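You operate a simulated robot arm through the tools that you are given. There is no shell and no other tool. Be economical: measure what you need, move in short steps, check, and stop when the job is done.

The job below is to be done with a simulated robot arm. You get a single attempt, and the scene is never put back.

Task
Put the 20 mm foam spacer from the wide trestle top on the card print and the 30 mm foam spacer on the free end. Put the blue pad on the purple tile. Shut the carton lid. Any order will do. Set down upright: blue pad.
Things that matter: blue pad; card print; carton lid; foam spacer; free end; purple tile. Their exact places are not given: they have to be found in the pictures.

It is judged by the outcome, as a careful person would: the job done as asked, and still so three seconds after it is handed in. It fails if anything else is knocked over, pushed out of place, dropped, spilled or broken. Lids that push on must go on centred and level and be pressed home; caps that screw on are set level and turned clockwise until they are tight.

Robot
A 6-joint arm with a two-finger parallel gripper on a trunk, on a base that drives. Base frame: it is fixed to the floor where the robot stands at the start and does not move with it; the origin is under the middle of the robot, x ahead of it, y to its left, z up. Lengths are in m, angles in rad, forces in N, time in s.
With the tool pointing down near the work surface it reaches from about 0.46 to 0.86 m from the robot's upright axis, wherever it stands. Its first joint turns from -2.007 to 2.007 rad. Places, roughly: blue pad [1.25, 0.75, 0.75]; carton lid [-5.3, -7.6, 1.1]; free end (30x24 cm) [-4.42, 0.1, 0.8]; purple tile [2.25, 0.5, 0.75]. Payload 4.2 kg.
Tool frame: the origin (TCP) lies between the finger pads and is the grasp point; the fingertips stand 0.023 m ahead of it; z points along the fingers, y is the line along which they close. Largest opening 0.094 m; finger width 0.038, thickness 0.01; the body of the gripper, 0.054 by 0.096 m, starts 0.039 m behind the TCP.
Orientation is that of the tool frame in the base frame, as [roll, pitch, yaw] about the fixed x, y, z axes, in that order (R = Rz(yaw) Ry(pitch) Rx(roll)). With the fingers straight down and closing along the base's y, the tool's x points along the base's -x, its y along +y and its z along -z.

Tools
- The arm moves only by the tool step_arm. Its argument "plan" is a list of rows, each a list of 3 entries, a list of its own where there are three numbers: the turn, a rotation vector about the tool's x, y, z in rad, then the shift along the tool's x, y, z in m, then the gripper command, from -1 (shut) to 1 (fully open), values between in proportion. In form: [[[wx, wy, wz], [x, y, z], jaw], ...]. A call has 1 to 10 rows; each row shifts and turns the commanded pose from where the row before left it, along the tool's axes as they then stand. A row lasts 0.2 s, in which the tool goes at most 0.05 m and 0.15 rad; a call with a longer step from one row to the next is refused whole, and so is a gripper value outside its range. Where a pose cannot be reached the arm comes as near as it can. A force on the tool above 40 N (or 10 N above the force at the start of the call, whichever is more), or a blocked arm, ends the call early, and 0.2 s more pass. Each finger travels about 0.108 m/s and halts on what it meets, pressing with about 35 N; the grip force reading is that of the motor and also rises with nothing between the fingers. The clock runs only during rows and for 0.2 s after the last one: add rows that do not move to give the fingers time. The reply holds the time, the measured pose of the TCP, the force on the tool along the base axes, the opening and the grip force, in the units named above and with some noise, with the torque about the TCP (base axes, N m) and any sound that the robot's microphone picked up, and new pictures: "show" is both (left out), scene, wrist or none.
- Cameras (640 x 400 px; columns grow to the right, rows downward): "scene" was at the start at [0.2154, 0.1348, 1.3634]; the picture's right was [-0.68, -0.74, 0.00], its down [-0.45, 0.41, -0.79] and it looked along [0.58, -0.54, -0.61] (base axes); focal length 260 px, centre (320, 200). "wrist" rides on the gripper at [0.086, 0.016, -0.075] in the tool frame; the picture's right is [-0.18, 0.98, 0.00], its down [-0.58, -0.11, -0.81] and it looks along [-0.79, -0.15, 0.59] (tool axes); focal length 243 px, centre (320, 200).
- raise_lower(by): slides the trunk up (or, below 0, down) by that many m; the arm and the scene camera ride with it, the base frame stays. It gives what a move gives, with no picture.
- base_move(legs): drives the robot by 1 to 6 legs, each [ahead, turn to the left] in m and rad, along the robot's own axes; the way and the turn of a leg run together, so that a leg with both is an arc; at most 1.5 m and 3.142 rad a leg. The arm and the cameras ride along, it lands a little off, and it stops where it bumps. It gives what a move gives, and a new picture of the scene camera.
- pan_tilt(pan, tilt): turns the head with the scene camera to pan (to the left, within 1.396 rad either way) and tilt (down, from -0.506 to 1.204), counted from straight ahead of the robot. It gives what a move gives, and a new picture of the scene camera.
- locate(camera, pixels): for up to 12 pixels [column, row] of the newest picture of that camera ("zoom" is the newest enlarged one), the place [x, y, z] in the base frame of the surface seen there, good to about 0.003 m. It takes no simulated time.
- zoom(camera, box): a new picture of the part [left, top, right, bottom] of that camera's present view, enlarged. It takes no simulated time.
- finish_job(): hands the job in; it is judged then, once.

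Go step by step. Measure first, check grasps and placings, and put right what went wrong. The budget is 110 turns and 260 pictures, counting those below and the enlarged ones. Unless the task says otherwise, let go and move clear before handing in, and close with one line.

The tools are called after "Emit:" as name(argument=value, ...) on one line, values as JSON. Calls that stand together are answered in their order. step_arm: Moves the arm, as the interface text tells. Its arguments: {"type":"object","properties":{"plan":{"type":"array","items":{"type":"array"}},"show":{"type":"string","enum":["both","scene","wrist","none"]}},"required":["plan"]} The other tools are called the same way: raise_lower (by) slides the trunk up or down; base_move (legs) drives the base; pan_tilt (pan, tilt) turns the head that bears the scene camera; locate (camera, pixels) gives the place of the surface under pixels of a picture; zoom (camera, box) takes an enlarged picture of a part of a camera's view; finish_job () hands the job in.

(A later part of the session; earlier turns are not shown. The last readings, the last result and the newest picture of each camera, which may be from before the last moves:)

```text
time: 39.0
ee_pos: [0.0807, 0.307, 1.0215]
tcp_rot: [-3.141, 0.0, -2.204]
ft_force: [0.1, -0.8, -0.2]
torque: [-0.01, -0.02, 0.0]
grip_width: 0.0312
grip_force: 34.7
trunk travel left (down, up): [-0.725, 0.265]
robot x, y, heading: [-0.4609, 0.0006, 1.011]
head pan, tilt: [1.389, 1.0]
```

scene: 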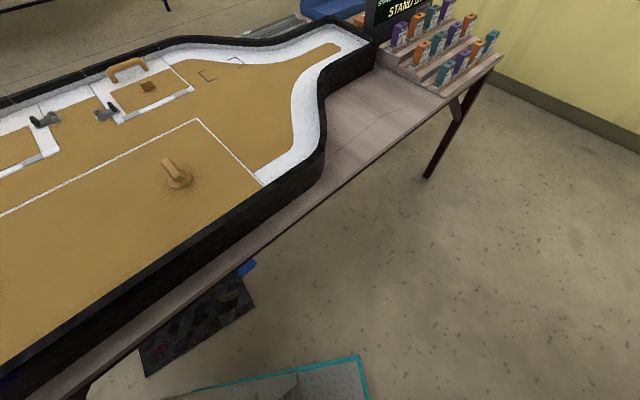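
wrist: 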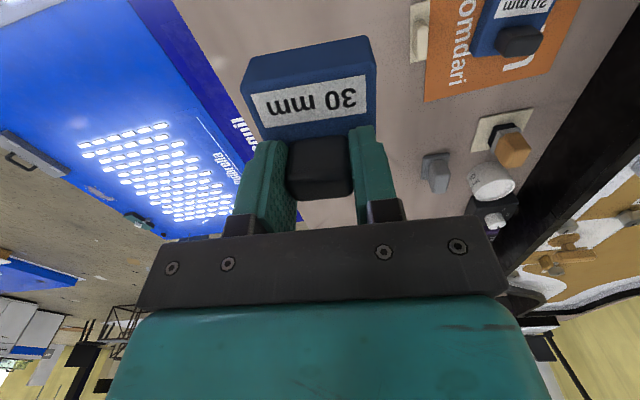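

The second table's edge is at x≈−0.87 and its end at y≈1.52. I'll drive along the aisle in +y to get round it, checking the picture on the way.

Emit:
pan_tilt(pan=0.6, tilt=0.5)

Emit:
base_move(legs=[[0, 0.5], [1.2, 0]])

```text
time: 40.2
ee_pos: [0.0797, 0.3073, 1.0201]
tcp_rot: [-3.141, 0.001, -2.204]
ft_force: [-0.4, -1.3, -1.0]
torque: [0.02, 0.0, 0.01]
grip_width: 0.0312
grip_force: 35.3
trunk travel left (down, up): [-0.725, 0.265]
robot x, y, heading: [-0.462, -0.0007, 1.015]
head pan, tilt: [0.6, 0.499]
```

scene: 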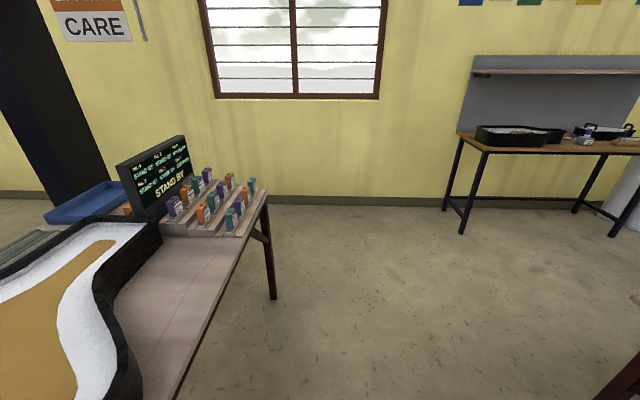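

```text
time: 47.7
ee_pos: [-0.0578, 1.7276, 1.0191]
tcp_rot: [3.141, 0.0, -1.706]
ft_force: [0.5, 0.1, -0.2]
torque: [0.03, 0.01, 0.03]
grip_width: 0.0309
grip_force: 35.2
trunk travel left (down, up): [-0.725, 0.265]
robot x, y, heading: [-0.3863, 1.1992, 1.506]
head pan, tilt: [0.6, 0.499]
```

scene: 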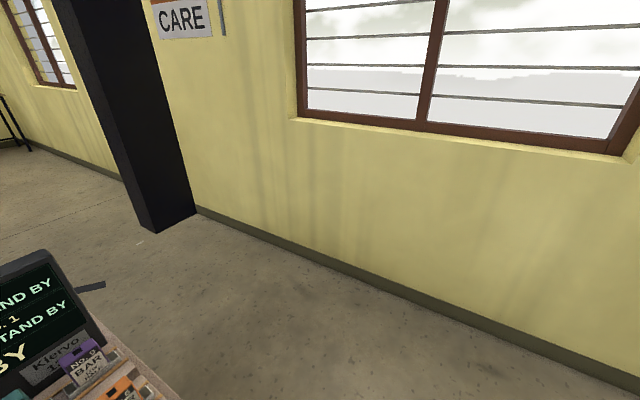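

Emit:
locate(camera="scene", pixels=[[350, 270], [200, 212], [150, 230], [240, 240], [60, 170], [10, 250], [150, 380]])

Emit:
pan_tilt(pan=1.39, tilt=0.4)

Emit:
locate(camera="scene", pixels=[[300, 150], [200, 150], [400, 140], [240, 180], [150, 180], [100, 140], [350, 200], [420, 200], [60, 120]])

```text
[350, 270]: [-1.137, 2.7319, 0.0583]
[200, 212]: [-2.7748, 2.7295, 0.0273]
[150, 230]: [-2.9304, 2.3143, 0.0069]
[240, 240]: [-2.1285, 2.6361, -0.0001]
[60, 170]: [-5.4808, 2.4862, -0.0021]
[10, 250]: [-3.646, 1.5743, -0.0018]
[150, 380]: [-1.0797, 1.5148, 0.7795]
```

```text
time: 48.8
ee_pos: [-0.0579, 1.7282, 1.0199]
tcp_rot: [-3.141, -0.001, -1.704]
ft_force: [-0.1, -0.7, 0.0]
torque: [0.01, 0.01, -0.02]
grip_width: 0.0313
grip_force: 34.7
trunk travel left (down, up): [-0.725, 0.265]
robot x, y, heading: [-0.3842, 1.1975, 1.51]
head pan, tilt: [1.389, 0.4]
```

scene: 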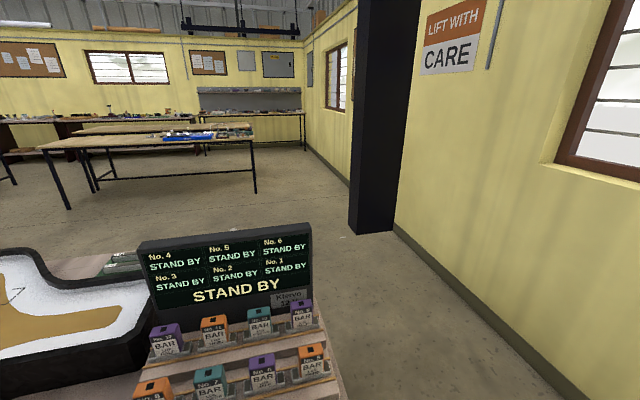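

```text
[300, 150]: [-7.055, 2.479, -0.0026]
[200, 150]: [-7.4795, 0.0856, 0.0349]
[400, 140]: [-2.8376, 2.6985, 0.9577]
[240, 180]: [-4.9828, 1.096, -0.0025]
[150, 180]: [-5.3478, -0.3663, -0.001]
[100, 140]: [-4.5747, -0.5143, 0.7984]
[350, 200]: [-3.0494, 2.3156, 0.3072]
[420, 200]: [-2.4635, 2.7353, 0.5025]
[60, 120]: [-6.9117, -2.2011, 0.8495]
```

Wall is at y≈2.73, with a column at (−3,2.3). The bench with the free end is ahead at x≈−4.5. I tuck the arm in and raise it, then drive to y≈2.0, turn left and head on.

Emit:
step_arm(plan=[[[0, 0, 0], [0.035, 0, -0.03], -1], [[0, 0, 0], [0.035, 0, -0.03], -1], [[0, 0, 0], [0.035, 0, -0.03], -1], [[0, 0, 0], [0.035, 0, -0.03], -1]], show="none")

Emit:
pan_tilt(pan=0.2, tilt=0.5)

Emit:
base_move(legs=[[0.78, 0], [0, 1.62]])

```text
time: 49.8
ee_pos: [-0.0769, 1.5874, 1.1397]
tcp_rot: [3.141, -0.002, -1.704]
ft_force: [0.7, 0.7, -1.0]
torque: [-0.04, 0.02, 0.0]
grip_width: 0.0311
grip_force: 35.1
trunk travel left (down, up): [-0.725, 0.265]
robot x, y, heading: [-0.3862, 1.198, 1.509]
head pan, tilt: [1.389, 0.4]
```

```text
time: 51.2
ee_pos: [-0.0769, 1.5885, 1.1402]
tcp_rot: [-3.142, 0.0, -1.705]
ft_force: [0.3, 1.4, -1.1]
torque: [0.01, -0.02, 0.03]
grip_width: 0.031
grip_force: 34.5
trunk travel left (down, up): [-0.725, 0.265]
robot x, y, heading: [-0.386, 1.2024, 1.508]
head pan, tilt: [0.201, 0.499]
```

scene: 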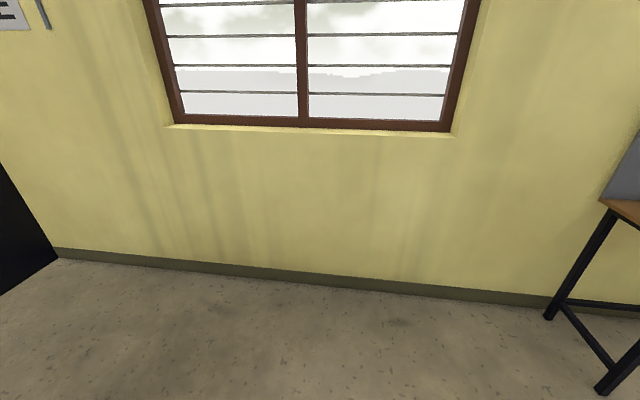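

```text
time: 59.2
ee_pos: [-0.7308, 2.2815, 1.1398]
tcp_rot: [3.141, 0.001, -0.124]
ft_force: [-0.8, -0.3, -0.6]
torque: [0.0, 0.02, -0.01]
grip_width: 0.0311
grip_force: 35.1
trunk travel left (down, up): [-0.725, 0.265]
robot x, y, heading: [-0.3369, 1.9778, 3.084]
head pan, tilt: [0.201, 0.499]
```

scene: 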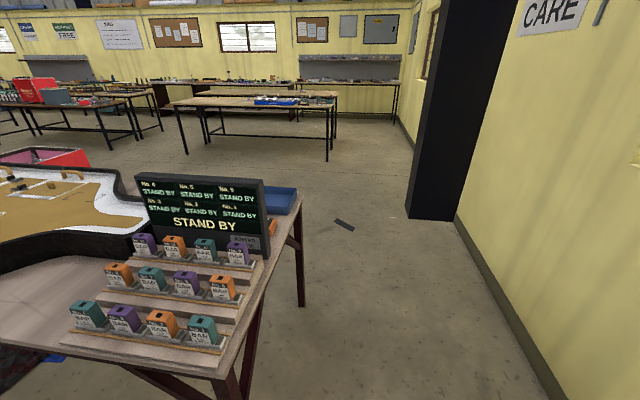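

Emit:
locate(camera="scene", pixels=[[301, 195], [300, 305], [345, 224], [410, 217], [456, 219], [335, 95], [175, 103], [265, 108], [328, 160], [215, 152], [296, 100], [225, 380]])

Emit:
zoom(camera="scene", box=[150, 60, 400, 180])

```text
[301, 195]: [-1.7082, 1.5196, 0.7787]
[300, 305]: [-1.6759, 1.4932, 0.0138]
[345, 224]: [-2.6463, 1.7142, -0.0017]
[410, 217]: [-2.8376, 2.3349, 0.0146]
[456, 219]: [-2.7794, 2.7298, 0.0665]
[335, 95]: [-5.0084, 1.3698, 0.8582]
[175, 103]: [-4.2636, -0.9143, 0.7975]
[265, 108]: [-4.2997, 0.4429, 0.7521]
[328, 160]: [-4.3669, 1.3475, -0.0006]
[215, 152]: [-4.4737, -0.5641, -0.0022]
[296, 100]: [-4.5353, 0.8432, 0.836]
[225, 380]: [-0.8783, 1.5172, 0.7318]
```

```text
2.56 times, centred on (275, 120) of scene
```

zoom: 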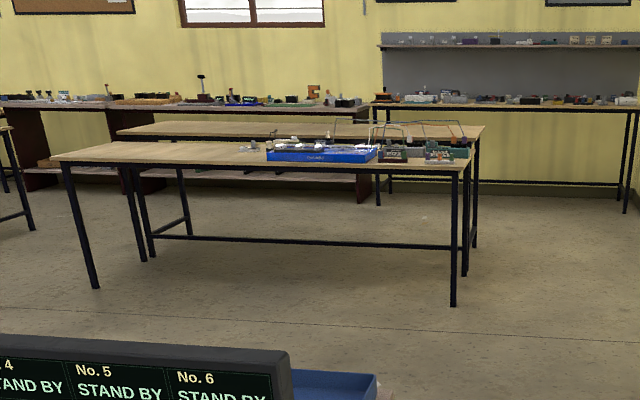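

Bench front edge at x≈−4.28, y −0.9…1.35, with a free area around y≈0.1. A small thing lies on the floor at (−2.65,1.71), so I pass between it and the table corner, driving to x≈−2.2 and then turning to −y.

Emit:
base_move(legs=[[0, 0.06], [1.0, 0], [0.87, 0]])

Emit:
pan_tilt(pan=0.6, tilt=0.6)

```text
time: 69.1
ee_pos: [-2.6366, 2.2514, 1.1401]
tcp_rot: [-3.142, -0.001, -0.054]
ft_force: [-0.2, -0.3, -0.2]
torque: [-0.03, 0.0, 0.0]
grip_width: 0.0313
grip_force: 35.1
trunk travel left (down, up): [-0.725, 0.265]
robot x, y, heading: [-2.2224, 1.9755, -3.126]
head pan, tilt: [0.201, 0.499]
```

scene: 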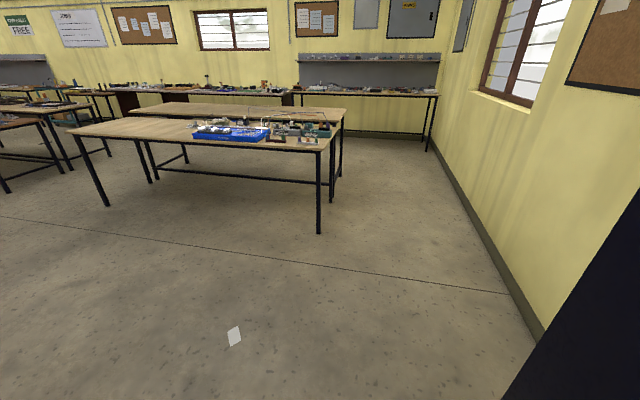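

```text
time: 70.0
ee_pos: [-2.6354, 2.249, 1.1388]
tcp_rot: [-3.14, 0.001, -0.053]
ft_force: [0.3, 0.0, -0.6]
torque: [-0.01, 0.01, 0.01]
grip_width: 0.0312
grip_force: 34.9
trunk travel left (down, up): [-0.725, 0.265]
robot x, y, heading: [-2.2242, 1.9738, -3.128]
head pan, tilt: [0.6, 0.6]
```

scene: 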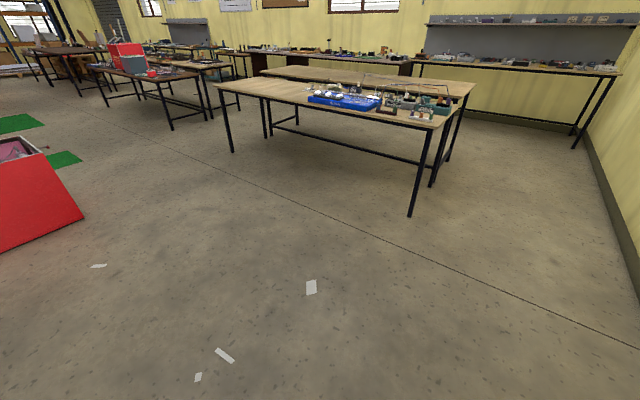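

Emit:
locate(camera="scene", pixels=[[80, 215], [40, 160], [10, 240], [40, 140], [70, 160], [300, 110], [260, 105], [330, 105], [230, 150], [410, 215]])

Emit:
zoom(camera="scene", box=[200, 60, 480, 230])

```text
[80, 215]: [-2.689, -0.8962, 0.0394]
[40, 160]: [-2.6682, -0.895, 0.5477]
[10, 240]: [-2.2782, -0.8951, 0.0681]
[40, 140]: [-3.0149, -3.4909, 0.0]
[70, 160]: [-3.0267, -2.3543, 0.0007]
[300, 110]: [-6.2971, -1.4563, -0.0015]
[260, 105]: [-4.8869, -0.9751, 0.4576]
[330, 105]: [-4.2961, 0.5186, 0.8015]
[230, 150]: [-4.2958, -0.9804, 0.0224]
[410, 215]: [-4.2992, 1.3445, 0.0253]
```

```text
2.29 times, centred on (340, 145) of scene
```

zoom: 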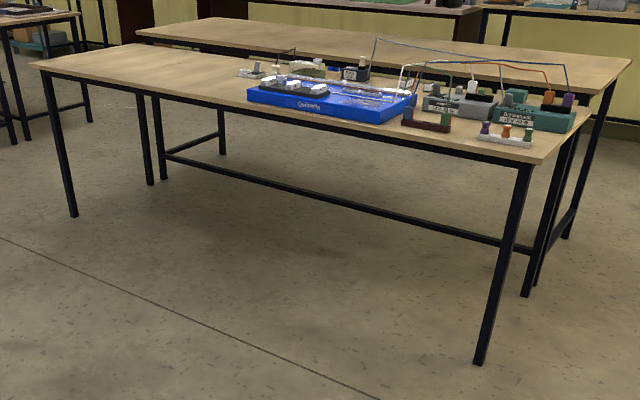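

The bench is empty left of the blue board. I drive diagonally to (−3.5,−0.2) and face the bench.

Emit:
base_move(legs=[[0, 1.02], [1.3, 0], [1.2, 0], [0, -1.03]])

Emit:
pan_tilt(pan=-0.4, tilt=0.6)

```text
time: 87.4
ee_pos: [-3.9161, 0.0855, 1.1388]
tcp_rot: [3.141, -0.001, -0.037]
ft_force: [0.7, 0.5, -1.2]
torque: [0.01, -0.01, 0.02]
grip_width: 0.031
grip_force: 35.6
trunk travel left (down, up): [-0.725, 0.265]
robot x, y, heading: [-3.5019, -0.1827, -3.109]
head pan, tilt: [0.6, 0.6]
```

scene: 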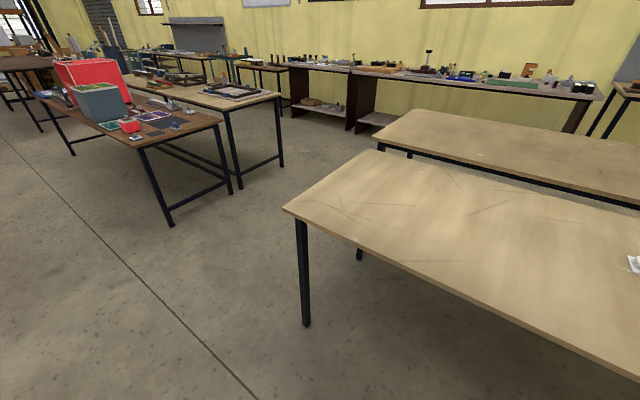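

```text
time: 88.7
ee_pos: [-3.9156, 0.0864, 1.14]
tcp_rot: [-3.141, -0.001, -0.039]
ft_force: [-0.7, 0.0, -0.5]
torque: [-0.02, -0.02, 0.0]
grip_width: 0.0313
grip_force: 35.4
trunk travel left (down, up): [-0.725, 0.265]
robot x, y, heading: [-3.4982, -0.1816, -3.11]
head pan, tilt: [-0.4, 0.6]
```

scene: 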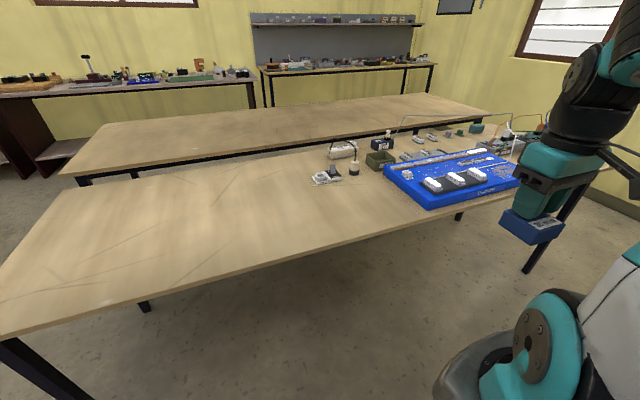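

Emit:
locate(camera="scene", pixels=[[385, 168], [430, 209], [315, 178], [330, 185], [352, 168], [330, 245], [345, 210], [20, 320], [60, 195], [280, 220], [330, 160], [388, 220]])

Emit:
zoom(camera="scene", box=[140, 130, 440, 300])

```text
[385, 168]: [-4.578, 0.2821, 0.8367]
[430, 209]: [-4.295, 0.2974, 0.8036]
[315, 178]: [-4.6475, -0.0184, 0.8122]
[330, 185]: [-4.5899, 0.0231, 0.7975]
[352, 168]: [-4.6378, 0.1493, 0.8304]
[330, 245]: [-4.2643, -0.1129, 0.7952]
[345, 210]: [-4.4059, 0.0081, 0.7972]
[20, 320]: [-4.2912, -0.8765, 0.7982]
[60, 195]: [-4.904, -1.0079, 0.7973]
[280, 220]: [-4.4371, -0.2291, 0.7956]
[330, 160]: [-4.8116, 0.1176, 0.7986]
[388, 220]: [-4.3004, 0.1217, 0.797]
```

```text
2.13 times, centred on (290, 215) of scene
```

zoom: 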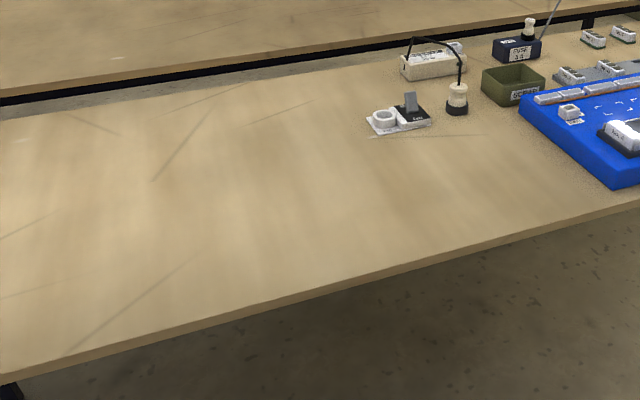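

Free space near (−4.42,0.09) is clear (board starts at y≈0.28). Drive 0.36 ahead.

Emit:
base_move(legs=[[0.36, 0]])

```text
time: 90.9
ee_pos: [-4.2676, 0.0769, 1.1396]
tcp_rot: [-3.141, -0.001, -0.043]
ft_force: [-0.6, 0.1, -0.1]
torque: [0.01, -0.02, 0.01]
grip_width: 0.0313
grip_force: 35.4
trunk travel left (down, up): [-0.725, 0.265]
robot x, y, heading: [-3.8505, -0.1939, -3.11]
head pan, tilt: [-0.4, 0.6]
```

scene: 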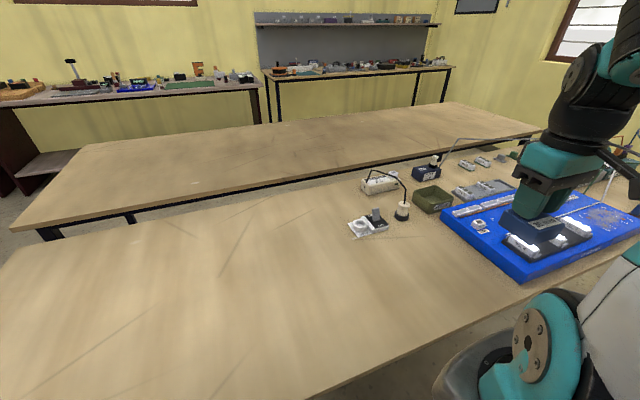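

Emit:
step_arm(plan=[[[0, 0, 0], [-0.041, -0.001, 0.025], -1], [[0, 0, 0], [-0.041, -0.001, 0.025], -1], [[0, 0, 0], [-0.041, -0.001, 0.025], -1], [[0, 0, 0], [-0.041, -0.001, 0.025], -1], [[0, 0, 0], [0, 0, 0.044], -1], [[0, 0, 0], [0, 0, 0.044], -1], [[0, 0, 0], [0, 0, 0.044], -1], [[0, 0, 0], [0, 0, 0.04], -1], [[0, 0, 0], [0, 0, 0], -1]])

```text
time: 92.9
ee_pos: [-4.4339, 0.0872, 0.8681]
tcp_rot: [3.141, 0.0, -0.043]
ft_force: [0.2, -0.3, 0.1]
torque: [0.03, 0.02, -0.02]
grip_width: 0.0312
grip_force: 34.8
trunk travel left (down, up): [-0.725, 0.265]
robot x, y, heading: [-3.8517, -0.1898, -3.116]
head pan, tilt: [-0.4, 0.6]
```

scene: 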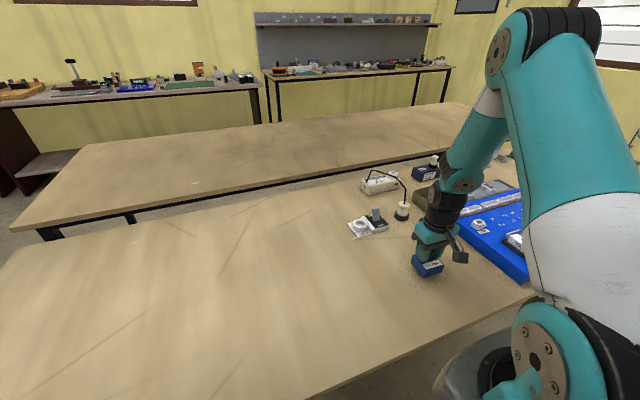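
wrist: 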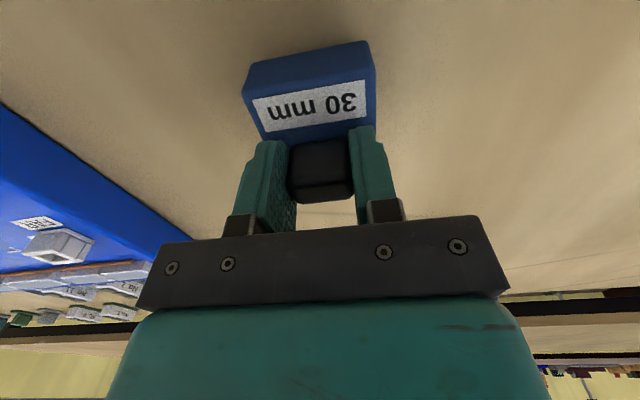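

About 10 mm of height remains. Lower finely until contact.

Emit:
step_arm(plan=[[[0, 0, 0], [0, 0, 0.006], -1], [[0, 0, 0], [0, 0, 0.002], -1], [[0, 0, 0], [0, 0, 0.001], -1], [[0, 0, 0], [0, 0, 0.001], -1], [[0, 0, 0], [0, 0, 0.001], -1], [[0, 0, 0], [0, 0, 0], -1]], show="scene")

```text
time: 94.3
ee_pos: [-4.4313, 0.0881, 0.8561]
tcp_rot: [3.14, 0.001, -0.043]
ft_force: [0.2, 0.3, -0.5]
torque: [-0.01, 0.04, -0.02]
grip_width: 0.0312
grip_force: 35.1
trunk travel left (down, up): [-0.725, 0.265]
robot x, y, heading: [-3.8539, -0.1877, -3.116]
head pan, tilt: [-0.4, 0.6]
```

scene: 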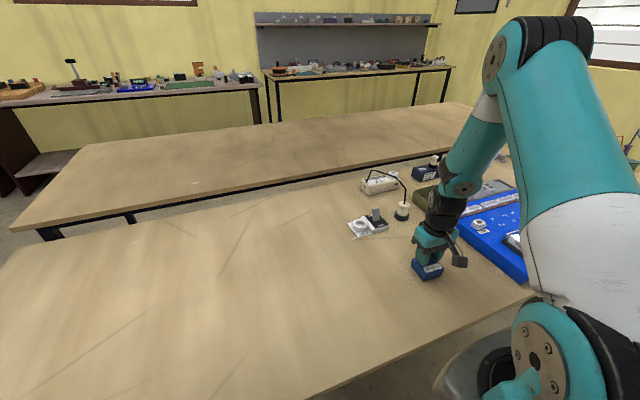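

Emit:
step_arm(plan=[[[0, 0, 0], [0, 0, 0.001], -1], [[0, 0, 0], [0, 0, 0.001], -1], [[0, 0, 0], [0, 0, 0.001], -1], [[0, 0, 0], [0, 0, 0], -1]], show="none")

```text
time: 95.3
ee_pos: [-4.4341, 0.0889, 0.8555]
tcp_rot: [-3.141, 0.001, -0.042]
ft_force: [1.8, -5.7, 25.1]
torque: [-0.12, 0.07, 0.01]
grip_width: 0.031
grip_force: 34.9
trunk travel left (down, up): [-0.725, 0.265]
robot x, y, heading: [-3.8541, -0.1927, -3.112]
head pan, tilt: [-0.4, 0.6]
```

Contact (25 N). Release and lift.

Emit:
step_arm(plan=[[[0, 0, 0], [0, 0, 0], 0.2], [[0, 0, 0], [0, 0, 0], 0.2], [[0, 0, 0], [0, 0, -0.03], 0.2], [[0, 0, 0], [0, 0, -0.05], 0.2], [[0, 0, 0], [0, 0, -0.05], 0.2], [[0, 0, 0], [0, 0, -0.05], 0.2], [[0, 0, 0], [0.04, 0, -0.03], 0.2], [[0, 0, 0], [0.04, 0, -0.03], 0.2], [[0, 0, 0], [0.04, 0, -0.03], 0.2], [[0, 0, 0], [0.04, 0, 0], 0.2]], show="scene")

Emit:
locate(camera="scene", pixels=[[428, 265], [430, 250], [420, 275], [440, 270]])

Emit:
zoom(camera="scene", box=[340, 180, 520, 300])

```text
time: 97.5
ee_pos: [-4.2725, 0.0828, 1.1209]
tcp_rot: [3.142, -0.001, -0.043]
ft_force: [-0.9, -0.2, -0.2]
torque: [0.0, -0.05, -0.02]
grip_width: 0.0564
grip_force: 0.1
trunk travel left (down, up): [-0.725, 0.265]
robot x, y, heading: [-3.8519, -0.1911, -3.112]
head pan, tilt: [-0.4, 0.6]
```

scene: 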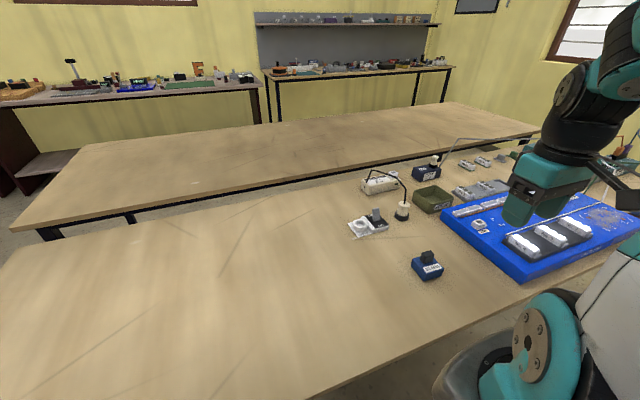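

```text
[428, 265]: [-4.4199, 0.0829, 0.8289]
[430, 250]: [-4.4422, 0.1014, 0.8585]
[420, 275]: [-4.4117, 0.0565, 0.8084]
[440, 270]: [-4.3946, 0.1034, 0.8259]
```

```text
3.33 times, centred on (430, 240) of scene
```

zoom: 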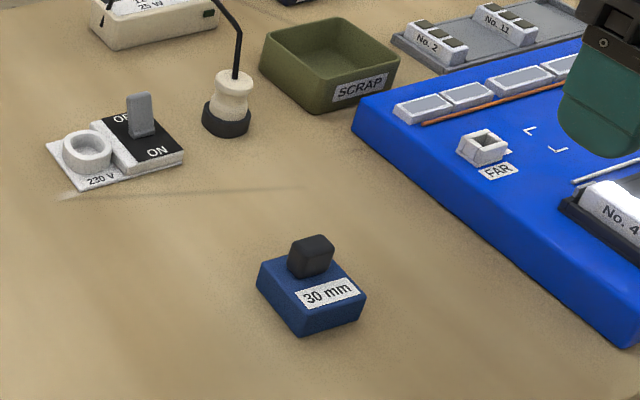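

The 30 mm spacer stands on the free end. Next is the carton lid at (−5.3,−7.6): back off and look toward −y.

Emit:
pan_tilt(pan=0.3, tilt=0.35)

Emit:
base_move(legs=[[-0.7, 0], [0, 1.2]])

Emit:
zoom(camera="scene", box=[180, 50, 480, 240])

```text
time: 98.6
ee_pos: [-4.2738, 0.0834, 1.1198]
tcp_rot: [-3.14, 0.0, -0.043]
ft_force: [1.0, 0.0, 0.1]
torque: [0.04, -0.03, 0.0]
grip_width: 0.0563
grip_force: 0.0
trunk travel left (down, up): [-0.725, 0.265]
robot x, y, heading: [-3.8531, -0.1949, -3.118]
head pan, tilt: [0.3, 0.351]
```

scene: 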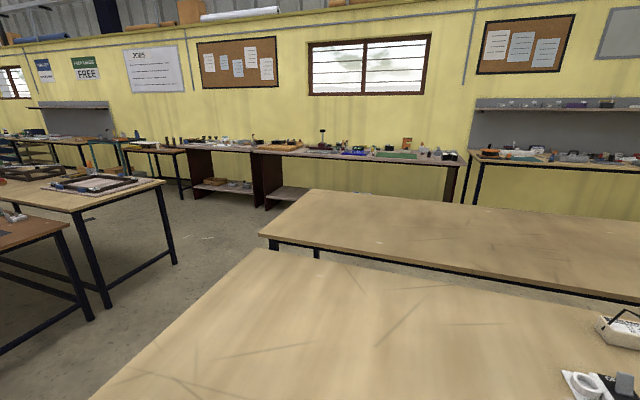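

```text
time: 105.5
ee_pos: [-3.5554, -0.4595, 1.1208]
tcp_rot: [3.141, 0.001, 1.125]
ft_force: [0.7, 0.5, 0.5]
torque: [-0.01, 0.0, -0.02]
grip_width: 0.0563
grip_force: 0.0
trunk travel left (down, up): [-0.725, 0.265]
robot x, y, heading: [-3.1365, -0.1817, -1.944]
head pan, tilt: [0.3, 0.351]
```

scene: 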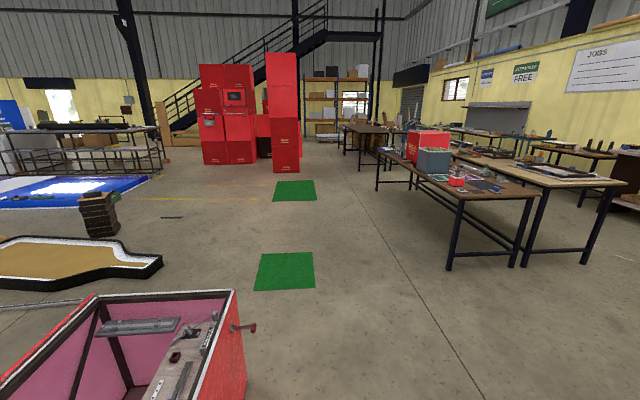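

```text
2.11 times, centred on (330, 145) of scene
```

zoom: 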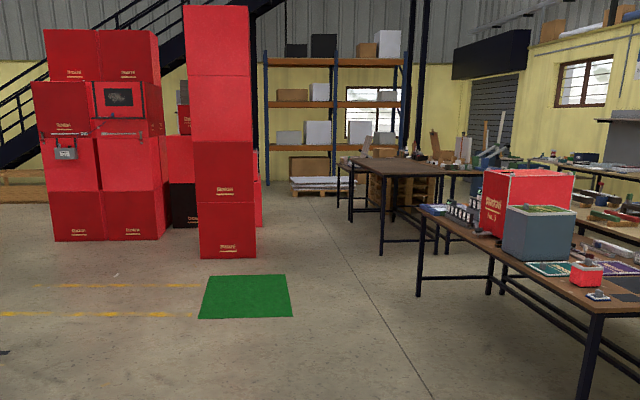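

Emit:
locate(camera="scene", pixels=[[370, 128], [382, 180], [352, 165], [375, 190], [447, 268], [344, 150], [290, 270], [233, 300], [272, 165], [360, 140], [460, 195], [415, 118]])

Emit:
zoom(camera="scene", box=[325, 90, 445, 190])

```text
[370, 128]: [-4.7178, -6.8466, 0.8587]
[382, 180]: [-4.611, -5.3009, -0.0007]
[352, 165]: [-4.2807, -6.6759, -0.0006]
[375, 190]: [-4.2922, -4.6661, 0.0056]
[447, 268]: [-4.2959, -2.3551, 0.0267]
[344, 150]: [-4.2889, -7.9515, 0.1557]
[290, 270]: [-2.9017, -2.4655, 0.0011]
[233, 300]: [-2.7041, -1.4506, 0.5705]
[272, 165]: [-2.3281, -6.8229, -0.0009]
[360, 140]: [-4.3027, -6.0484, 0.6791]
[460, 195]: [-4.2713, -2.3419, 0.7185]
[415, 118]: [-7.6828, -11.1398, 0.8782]
```

```text
4.00 times, centred on (385, 140) of scene
```

zoom: 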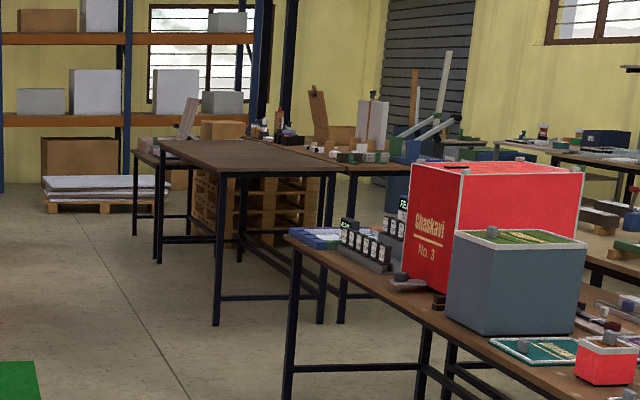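

The dark tables start at x≈−4.3, y −6…−8, with an open brown carton behind. I drive down the aisle at x≈−3.6.

Emit:
base_move(legs=[[1.3, 0], [0, 0.37], [1.5, 0], [1.5, 0], [1.2, 0]])

Emit:
pan_tilt(pan=-0.5, tilt=0.3)

Emit:
zoom(camera="scene", box=[220, 80, 480, 240])

```text
time: 132.9
ee_pos: [-3.9679, -5.9979, 1.1207]
tcp_rot: [-3.141, -0.001, 1.485]
ft_force: [-0.3, -0.1, -0.3]
torque: [0.02, -0.01, -0.01]
grip_width: 0.0565
grip_force: 0.1
trunk travel left (down, up): [-0.725, 0.265]
robot x, y, heading: [-3.6729, -5.5924, -1.586]
head pan, tilt: [0.3, 0.351]
```

scene: 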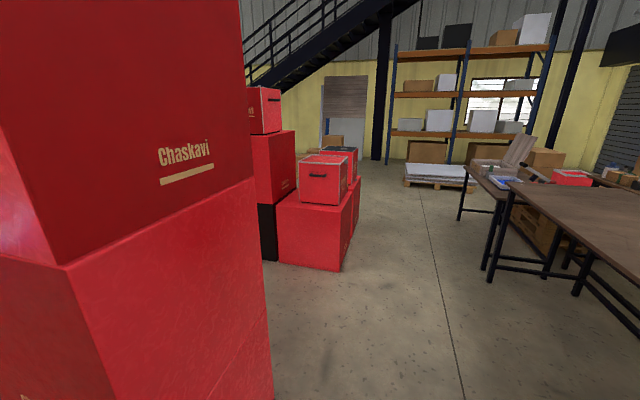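

```text
time: 134.0
ee_pos: [-3.9673, -5.9977, 1.1216]
tcp_rot: [3.14, 0.0, 1.484]
ft_force: [-0.3, 0.4, 0.0]
torque: [-0.01, -0.01, -0.04]
grip_width: 0.0563
grip_force: 0.0
trunk travel left (down, up): [-0.725, 0.265]
robot x, y, heading: [-3.6678, -5.5882, -1.587]
head pan, tilt: [-0.499, 0.3]
```

scene: 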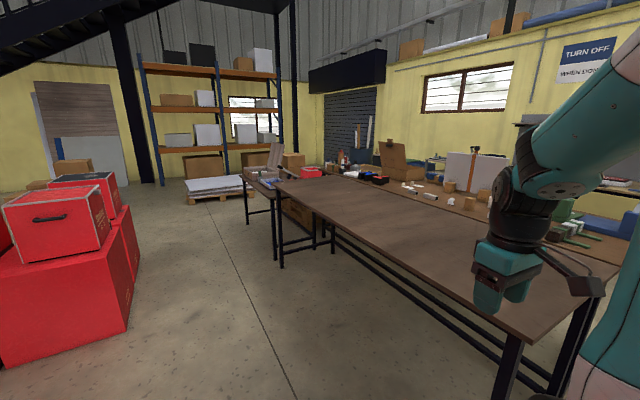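

```text
2.46 times, centred on (350, 160) of scene
```

zoom: 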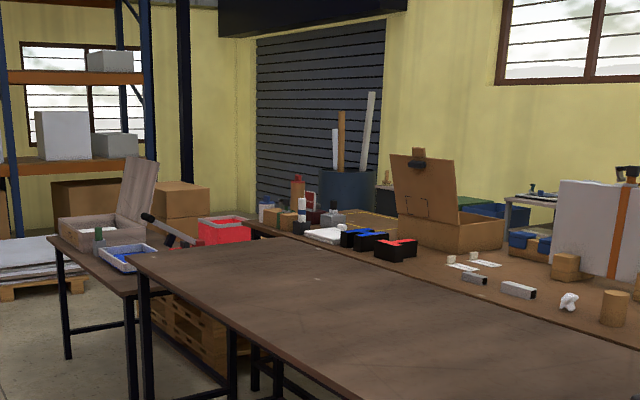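

Emit:
locate(camera="zoom", pixels=[[425, 190], [418, 160], [450, 240], [500, 235], [140, 190], [115, 225], [140, 262], [250, 232], [400, 245], [300, 330], [320, 225], [50, 240]])

Emit:
zoom(camera="scene", box=[360, 120, 440, 200])

Emit:
zoom(camera="scene", box=[230, 130, 330, 200])

```text
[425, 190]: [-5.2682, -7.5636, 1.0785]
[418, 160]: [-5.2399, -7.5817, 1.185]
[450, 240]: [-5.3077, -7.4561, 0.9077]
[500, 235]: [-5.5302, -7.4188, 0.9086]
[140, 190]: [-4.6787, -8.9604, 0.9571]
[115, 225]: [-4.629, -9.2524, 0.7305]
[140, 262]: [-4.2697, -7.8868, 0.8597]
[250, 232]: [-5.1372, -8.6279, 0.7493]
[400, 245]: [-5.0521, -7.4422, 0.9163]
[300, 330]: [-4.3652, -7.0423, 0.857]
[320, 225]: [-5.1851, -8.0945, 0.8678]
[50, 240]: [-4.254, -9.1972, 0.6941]
```

```text
5.00 times, centred on (400, 160) of scene
```

zoom: 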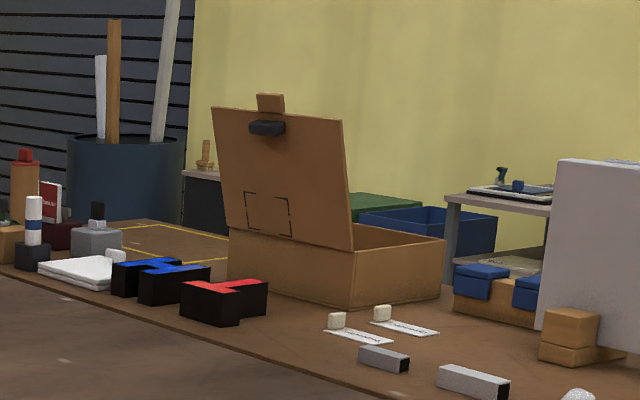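

```text
5.71 times, centred on (280, 165) of scene
```

zoom: 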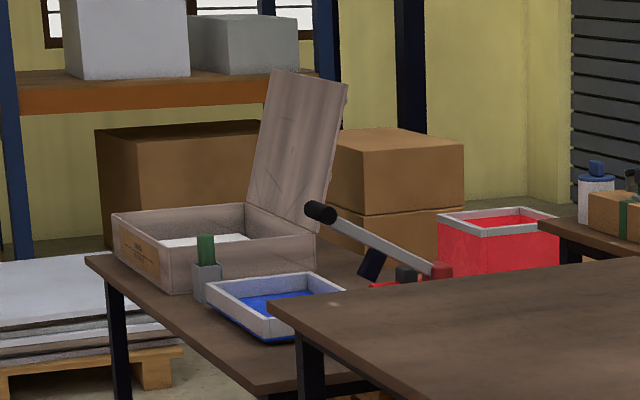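

The open brown carton with a black-handled lid stands near (−5.27,−7.56). I locate its corners in the scene picture.

Emit:
locate(camera="scene", pixels=[[379.5, 143], [403, 146], [405, 168], [383, 164], [405.5, 178], [383, 174], [423, 169], [389, 146], [386, 141], [415, 173], [412, 166], [394, 157]])

```text
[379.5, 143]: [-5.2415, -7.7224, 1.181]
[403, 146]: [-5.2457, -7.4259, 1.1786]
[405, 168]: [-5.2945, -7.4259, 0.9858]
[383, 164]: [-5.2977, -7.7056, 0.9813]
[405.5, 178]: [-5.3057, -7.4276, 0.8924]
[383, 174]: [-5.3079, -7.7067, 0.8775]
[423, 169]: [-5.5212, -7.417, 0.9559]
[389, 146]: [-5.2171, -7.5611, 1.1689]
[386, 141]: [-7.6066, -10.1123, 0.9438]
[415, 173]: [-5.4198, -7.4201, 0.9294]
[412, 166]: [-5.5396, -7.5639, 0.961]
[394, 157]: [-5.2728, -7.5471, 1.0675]
```

Carton: x −5.54…−5.305, y −7.71…−7.425. The lid is hinged at x≈−5.30, leaning to +x, and must swing toward −x. The front table blocks reach from here, so I check a way round to the −x side through the gap at y≈−5.4.

Emit:
pan_tilt(pan=-1.2, tilt=0.4)

Emit:
locate(camera="scene", pixels=[[100, 150], [200, 150], [300, 150], [400, 200], [500, 200], [100, 200], [200, 200], [300, 200], [20, 120], [600, 150]])

```text
time: 135.1
ee_pos: [-3.9679, -5.9969, 1.1203]
tcp_rot: [-3.141, -0.001, 1.483]
ft_force: [1.0, 1.1, -0.3]
torque: [0.0, 0.03, 0.0]
grip_width: 0.0565
grip_force: 0.1
trunk travel left (down, up): [-0.725, 0.265]
robot x, y, heading: [-3.6693, -5.5901, -1.587]
head pan, tilt: [-1.201, 0.4]
```

scene: 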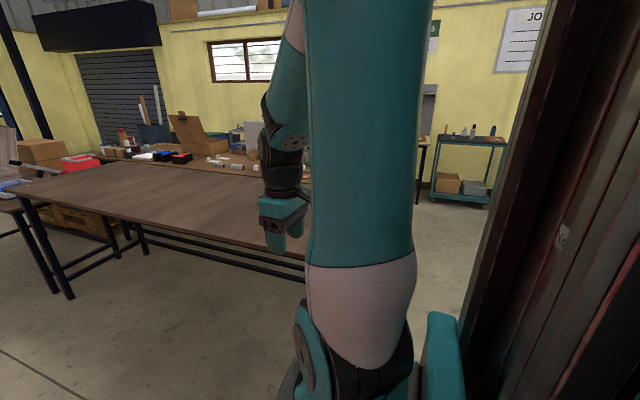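

```text
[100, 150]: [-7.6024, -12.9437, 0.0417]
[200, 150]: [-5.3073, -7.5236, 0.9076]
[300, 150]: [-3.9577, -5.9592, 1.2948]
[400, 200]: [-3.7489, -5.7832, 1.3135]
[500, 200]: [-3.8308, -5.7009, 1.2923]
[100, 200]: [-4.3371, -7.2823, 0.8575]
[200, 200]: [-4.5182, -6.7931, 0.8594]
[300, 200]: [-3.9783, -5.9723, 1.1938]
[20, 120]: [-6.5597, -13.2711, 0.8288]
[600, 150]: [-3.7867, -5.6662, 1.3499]
```

Emit:
pan_tilt(pan=0.5, tilt=0.4)

Emit:
base_move(legs=[[0.0, -1.5]])

Emit:
locate(camera="scene", pixels=[[100, 200], [200, 200], [300, 200], [400, 200], [500, 200], [250, 160], [350, 160], [450, 160], [150, 160], [550, 160]])

```text
time: 136.8
ee_pos: [-3.9664, -5.9977, 1.1201]
tcp_rot: [3.14, -0.001, 1.484]
ft_force: [-0.2, -0.7, -0.1]
torque: [0.02, -0.01, -0.03]
grip_width: 0.056
grip_force: 0.1
trunk travel left (down, up): [-0.725, 0.265]
robot x, y, heading: [-3.6729, -5.5934, -1.592]
head pan, tilt: [0.499, 0.4]
```

scene: 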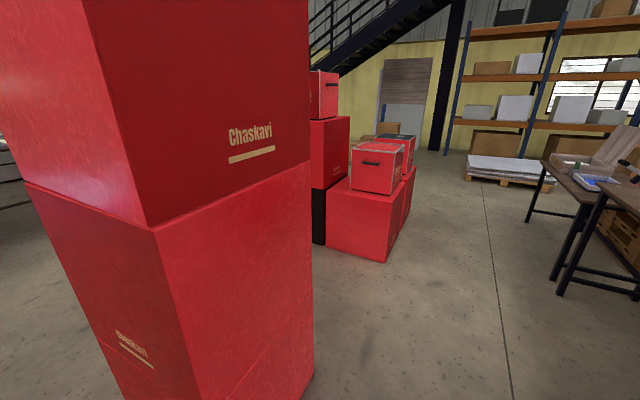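

```text
time: 140.9
ee_pos: [-4.0918, -5.3124, 1.1209]
tcp_rot: [-3.141, 0.0, -0.042]
ft_force: [0.2, 0.9, -0.9]
torque: [-0.03, -0.03, 0.01]
grip_width: 0.0565
grip_force: 0.0
trunk travel left (down, up): [-0.725, 0.265]
robot x, y, heading: [-3.6708, -5.5898, -3.121]
head pan, tilt: [0.499, 0.4]
```

scene: 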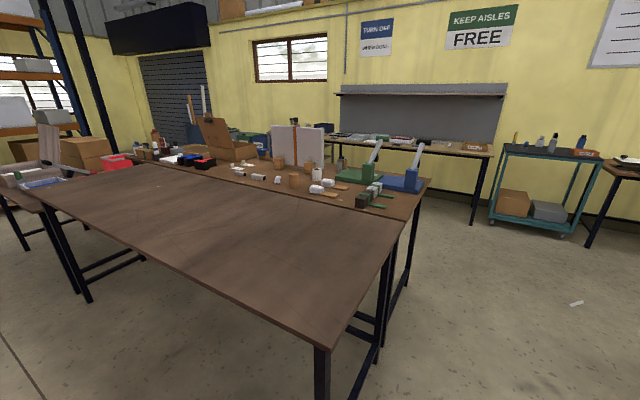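

```text
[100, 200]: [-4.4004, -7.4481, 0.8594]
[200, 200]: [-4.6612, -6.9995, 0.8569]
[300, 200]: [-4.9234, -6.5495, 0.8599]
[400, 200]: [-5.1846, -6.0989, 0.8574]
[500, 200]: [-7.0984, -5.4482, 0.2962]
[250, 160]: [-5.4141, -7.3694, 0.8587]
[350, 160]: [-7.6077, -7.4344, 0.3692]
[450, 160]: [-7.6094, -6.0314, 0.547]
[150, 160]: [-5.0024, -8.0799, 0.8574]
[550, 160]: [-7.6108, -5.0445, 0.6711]
```

There's a ~1.3 m aisle behind the tables (x −5.7…−7.0). Drive through the gap to x≈−6.2, then turn left.

Emit:
base_move(legs=[[0, -0.12], [1.3, 0], [1.2, 0]])

Emit:
pan_tilt(pan=1.2, tilt=0.4)

Emit:
locate(camera="scene", pixels=[[100, 200], [200, 200], [300, 200], [400, 200], [500, 200], [250, 160], [350, 160], [450, 160], [150, 160], [550, 160], [200, 300], [300, 300]])

```text
time: 153.7
ee_pos: [-6.5312, -5.02, 1.1204]
tcp_rot: [3.14, -0.001, -0.166]
ft_force: [0.0, -0.1, 0.8]
torque: [0.0, -0.01, 0.0]
grip_width: 0.0565
grip_force: 0.1
trunk travel left (down, up): [-0.725, 0.265]
robot x, y, heading: [-6.1487, -5.346, 3.049]
head pan, tilt: [0.499, 0.4]
```

scene: 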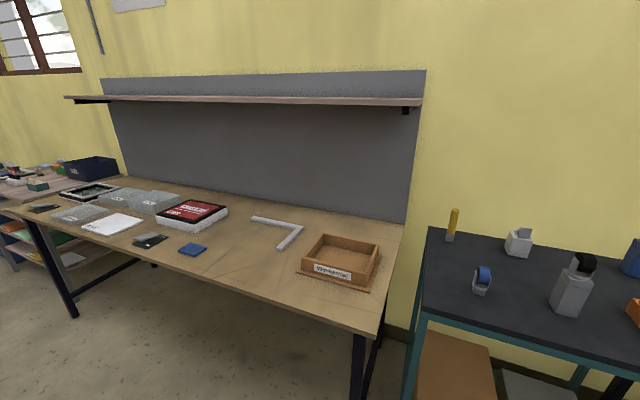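

```text
time: 154.8
ee_pos: [-6.5314, -5.0206, 1.1211]
tcp_rot: [-3.141, 0.0, -0.17]
ft_force: [-0.4, 0.0, 0.2]
torque: [0.01, 0.02, -0.04]
grip_width: 0.0565
grip_force: 0.0
trunk travel left (down, up): [-0.725, 0.265]
robot x, y, heading: [-6.1496, -5.3436, 3.044]
head pan, tilt: [1.201, 0.4]
```

scene: 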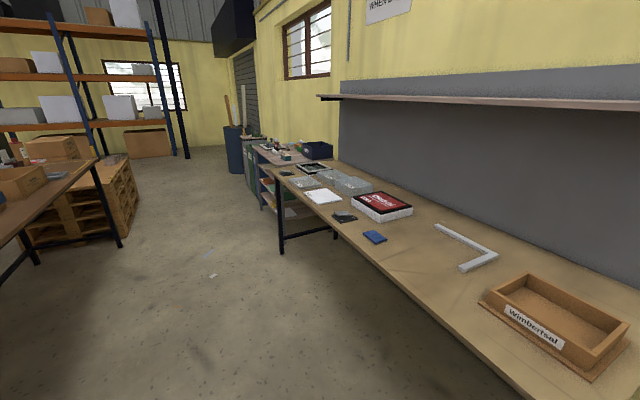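

```text
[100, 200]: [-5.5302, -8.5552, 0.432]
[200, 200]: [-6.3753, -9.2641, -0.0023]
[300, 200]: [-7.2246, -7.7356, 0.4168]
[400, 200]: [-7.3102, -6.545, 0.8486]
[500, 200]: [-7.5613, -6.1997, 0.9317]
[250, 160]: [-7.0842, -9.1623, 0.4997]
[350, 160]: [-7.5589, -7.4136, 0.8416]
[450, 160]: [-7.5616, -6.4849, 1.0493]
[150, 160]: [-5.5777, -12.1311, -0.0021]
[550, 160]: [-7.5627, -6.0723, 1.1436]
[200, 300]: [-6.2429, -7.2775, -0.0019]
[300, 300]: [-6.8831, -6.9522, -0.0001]
```

Emit:
base_move(legs=[[0, 1.668], [1.3, 0]])

Emit:
pan_tilt(pan=0.9, tilt=0.6)

Emit:
locate(camera="scene", pixels=[[100, 200], [200, 200], [300, 200], [400, 200], [500, 200], [200, 260], [300, 260], [400, 260], [100, 260], [500, 260], [200, 330], [300, 330]])

```text
time: 165.2
ee_pos: [-6.5065, -7.0391, 1.1202]
tcp_rot: [-3.141, 0.0, 1.456]
ft_force: [1.3, -0.4, 0.3]
torque: [-0.04, -0.02, 0.02]
grip_width: 0.0565
grip_force: 0.0
trunk travel left (down, up): [-0.725, 0.265]
robot x, y, heading: [-6.2, -6.6389, -1.617]
head pan, tilt: [1.201, 0.4]
```

scene: 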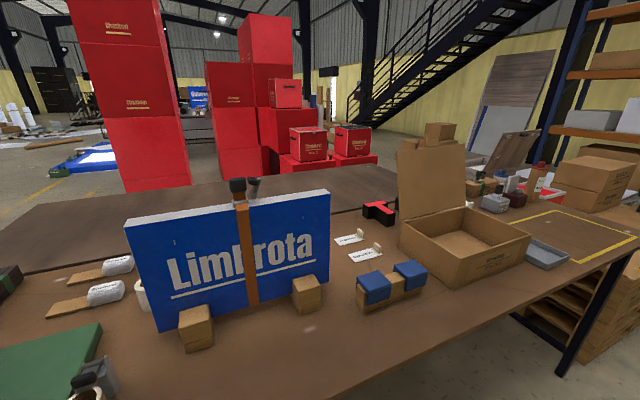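

```text
time: 166.0
ee_pos: [-6.5066, -7.0383, 1.1212]
tcp_rot: [-3.141, -0.003, 1.455]
ft_force: [0.3, 0.5, -0.5]
torque: [0.0, 0.0, 0.03]
grip_width: 0.0561
grip_force: 0.1
trunk travel left (down, up): [-0.725, 0.265]
robot x, y, heading: [-6.2007, -6.6387, -1.615]
head pan, tilt: [0.901, 0.6]
```

scene: 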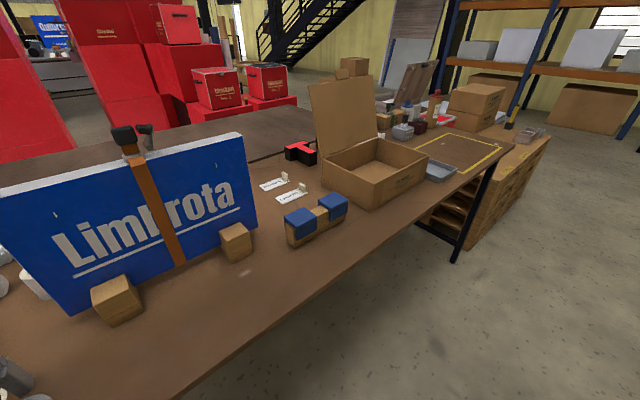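

```text
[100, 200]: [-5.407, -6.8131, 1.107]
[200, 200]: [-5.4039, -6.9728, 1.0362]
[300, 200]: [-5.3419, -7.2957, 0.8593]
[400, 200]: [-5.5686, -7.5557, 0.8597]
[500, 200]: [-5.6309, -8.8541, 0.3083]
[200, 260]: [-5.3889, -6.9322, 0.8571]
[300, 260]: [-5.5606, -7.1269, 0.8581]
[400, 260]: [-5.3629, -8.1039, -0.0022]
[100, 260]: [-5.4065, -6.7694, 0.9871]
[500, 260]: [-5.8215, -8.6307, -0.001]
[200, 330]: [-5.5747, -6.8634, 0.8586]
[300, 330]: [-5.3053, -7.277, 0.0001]
```

I'm behind the tables now. Drive 0.87 to y≈−7.5 and turn to face the carton.

Emit:
base_move(legs=[[0.87, 0], [0, 1.615]])

Emit:
pan_tilt(pan=-0.1, tilt=0.55)

Emit:
zoom(camera="scene", box=[200, 100, 460, 280])

```text
time: 174.6
ee_pos: [-5.8351, -7.8218, 1.121]
tcp_rot: [-3.141, 0.0, 3.049]
ft_force: [-0.3, 0.0, -0.4]
torque: [-0.01, -0.03, 0.02]
grip_width: 0.0563
grip_force: 0.0
trunk travel left (down, up): [-0.725, 0.265]
robot x, y, heading: [-6.2416, -7.5211, -0.022]
head pan, tilt: [0.901, 0.6]
```

scene: 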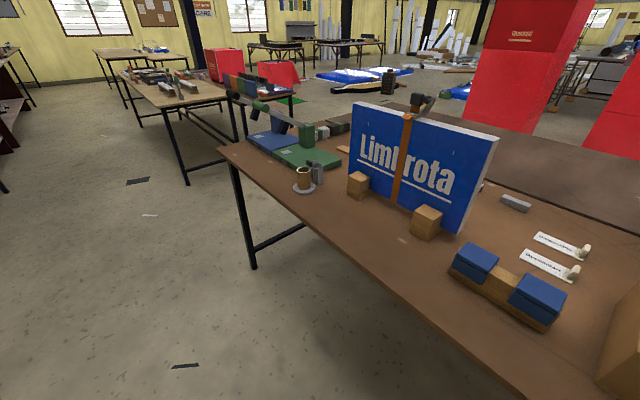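

```text
time: 175.8
ee_pos: [-5.8342, -7.8224, 1.1208]
tcp_rot: [-3.14, -0.001, 3.046]
ft_force: [0.1, 0.7, 0.5]
torque: [0.01, -0.02, 0.0]
grip_width: 0.0564
grip_force: 0.1
trunk travel left (down, up): [-0.725, 0.265]
robot x, y, heading: [-6.2402, -7.5247, -0.023]
head pan, tilt: [-0.099, 0.55]
```

scene: 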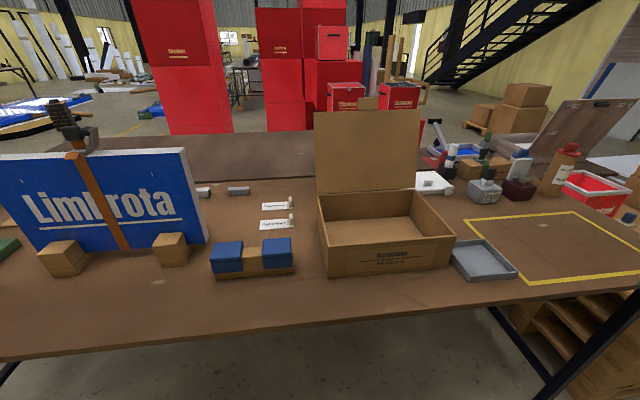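

```text
2.22 times, centred on (330, 190) of scene
```

zoom: 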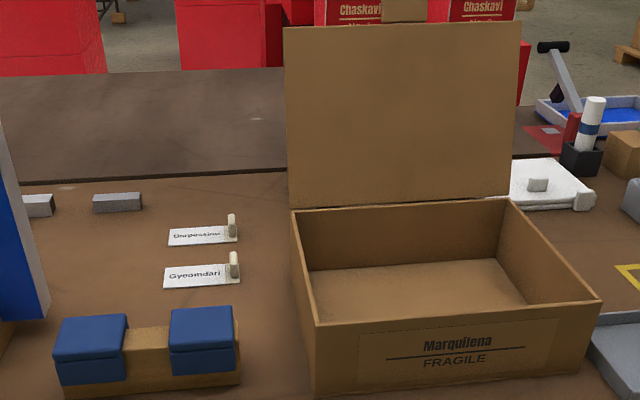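

The lid's hinge is on the far side and it leans away. Plan: raise the trunk, drive 0.26 closer, pass over the lid top, and lower behind it beside the handle.

Emit:
raise_lower(by=0.25)

Emit:
base_move(legs=[[0.26, 0]])

```text
time: 178.4
ee_pos: [-5.8353, -7.8212, 1.3703]
tcp_rot: [3.141, -0.002, 3.048]
ft_force: [0.0, -0.4, 0.0]
torque: [0.02, 0.02, 0.0]
grip_width: 0.0562
grip_force: 0.0
trunk travel left (down, up): [-0.975, 0.015]
robot x, y, heading: [-6.239, -7.5246, -0.024]
head pan, tilt: [-0.099, 0.55]
```

```text
time: 180.3
ee_pos: [-5.5739, -7.8289, 1.3699]
tcp_rot: [-3.141, 0.001, 3.046]
ft_force: [0.2, -0.5, 1.0]
torque: [-0.02, 0.0, 0.01]
grip_width: 0.0563
grip_force: 0.0
trunk travel left (down, up): [-0.975, 0.015]
robot x, y, heading: [-5.9785, -7.5308, -0.021]
head pan, tilt: [-0.099, 0.55]
```

scene: 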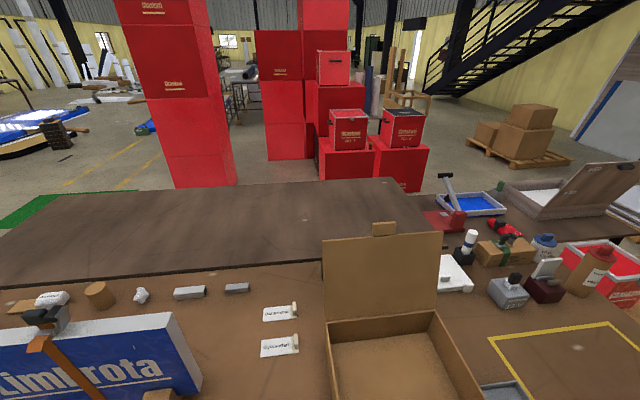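

Emit:
locate(camera="scene", pixels=[[325, 242], [440, 236], [436, 308], [330, 316], [384, 225], [373, 228], [396, 228], [385, 270]])

```text
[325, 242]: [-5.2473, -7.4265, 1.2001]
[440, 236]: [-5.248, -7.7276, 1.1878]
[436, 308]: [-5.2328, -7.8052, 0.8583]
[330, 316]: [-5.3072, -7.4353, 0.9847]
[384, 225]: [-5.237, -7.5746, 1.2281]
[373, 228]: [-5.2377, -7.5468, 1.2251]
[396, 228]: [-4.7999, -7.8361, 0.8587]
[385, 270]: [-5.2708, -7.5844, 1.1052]
```

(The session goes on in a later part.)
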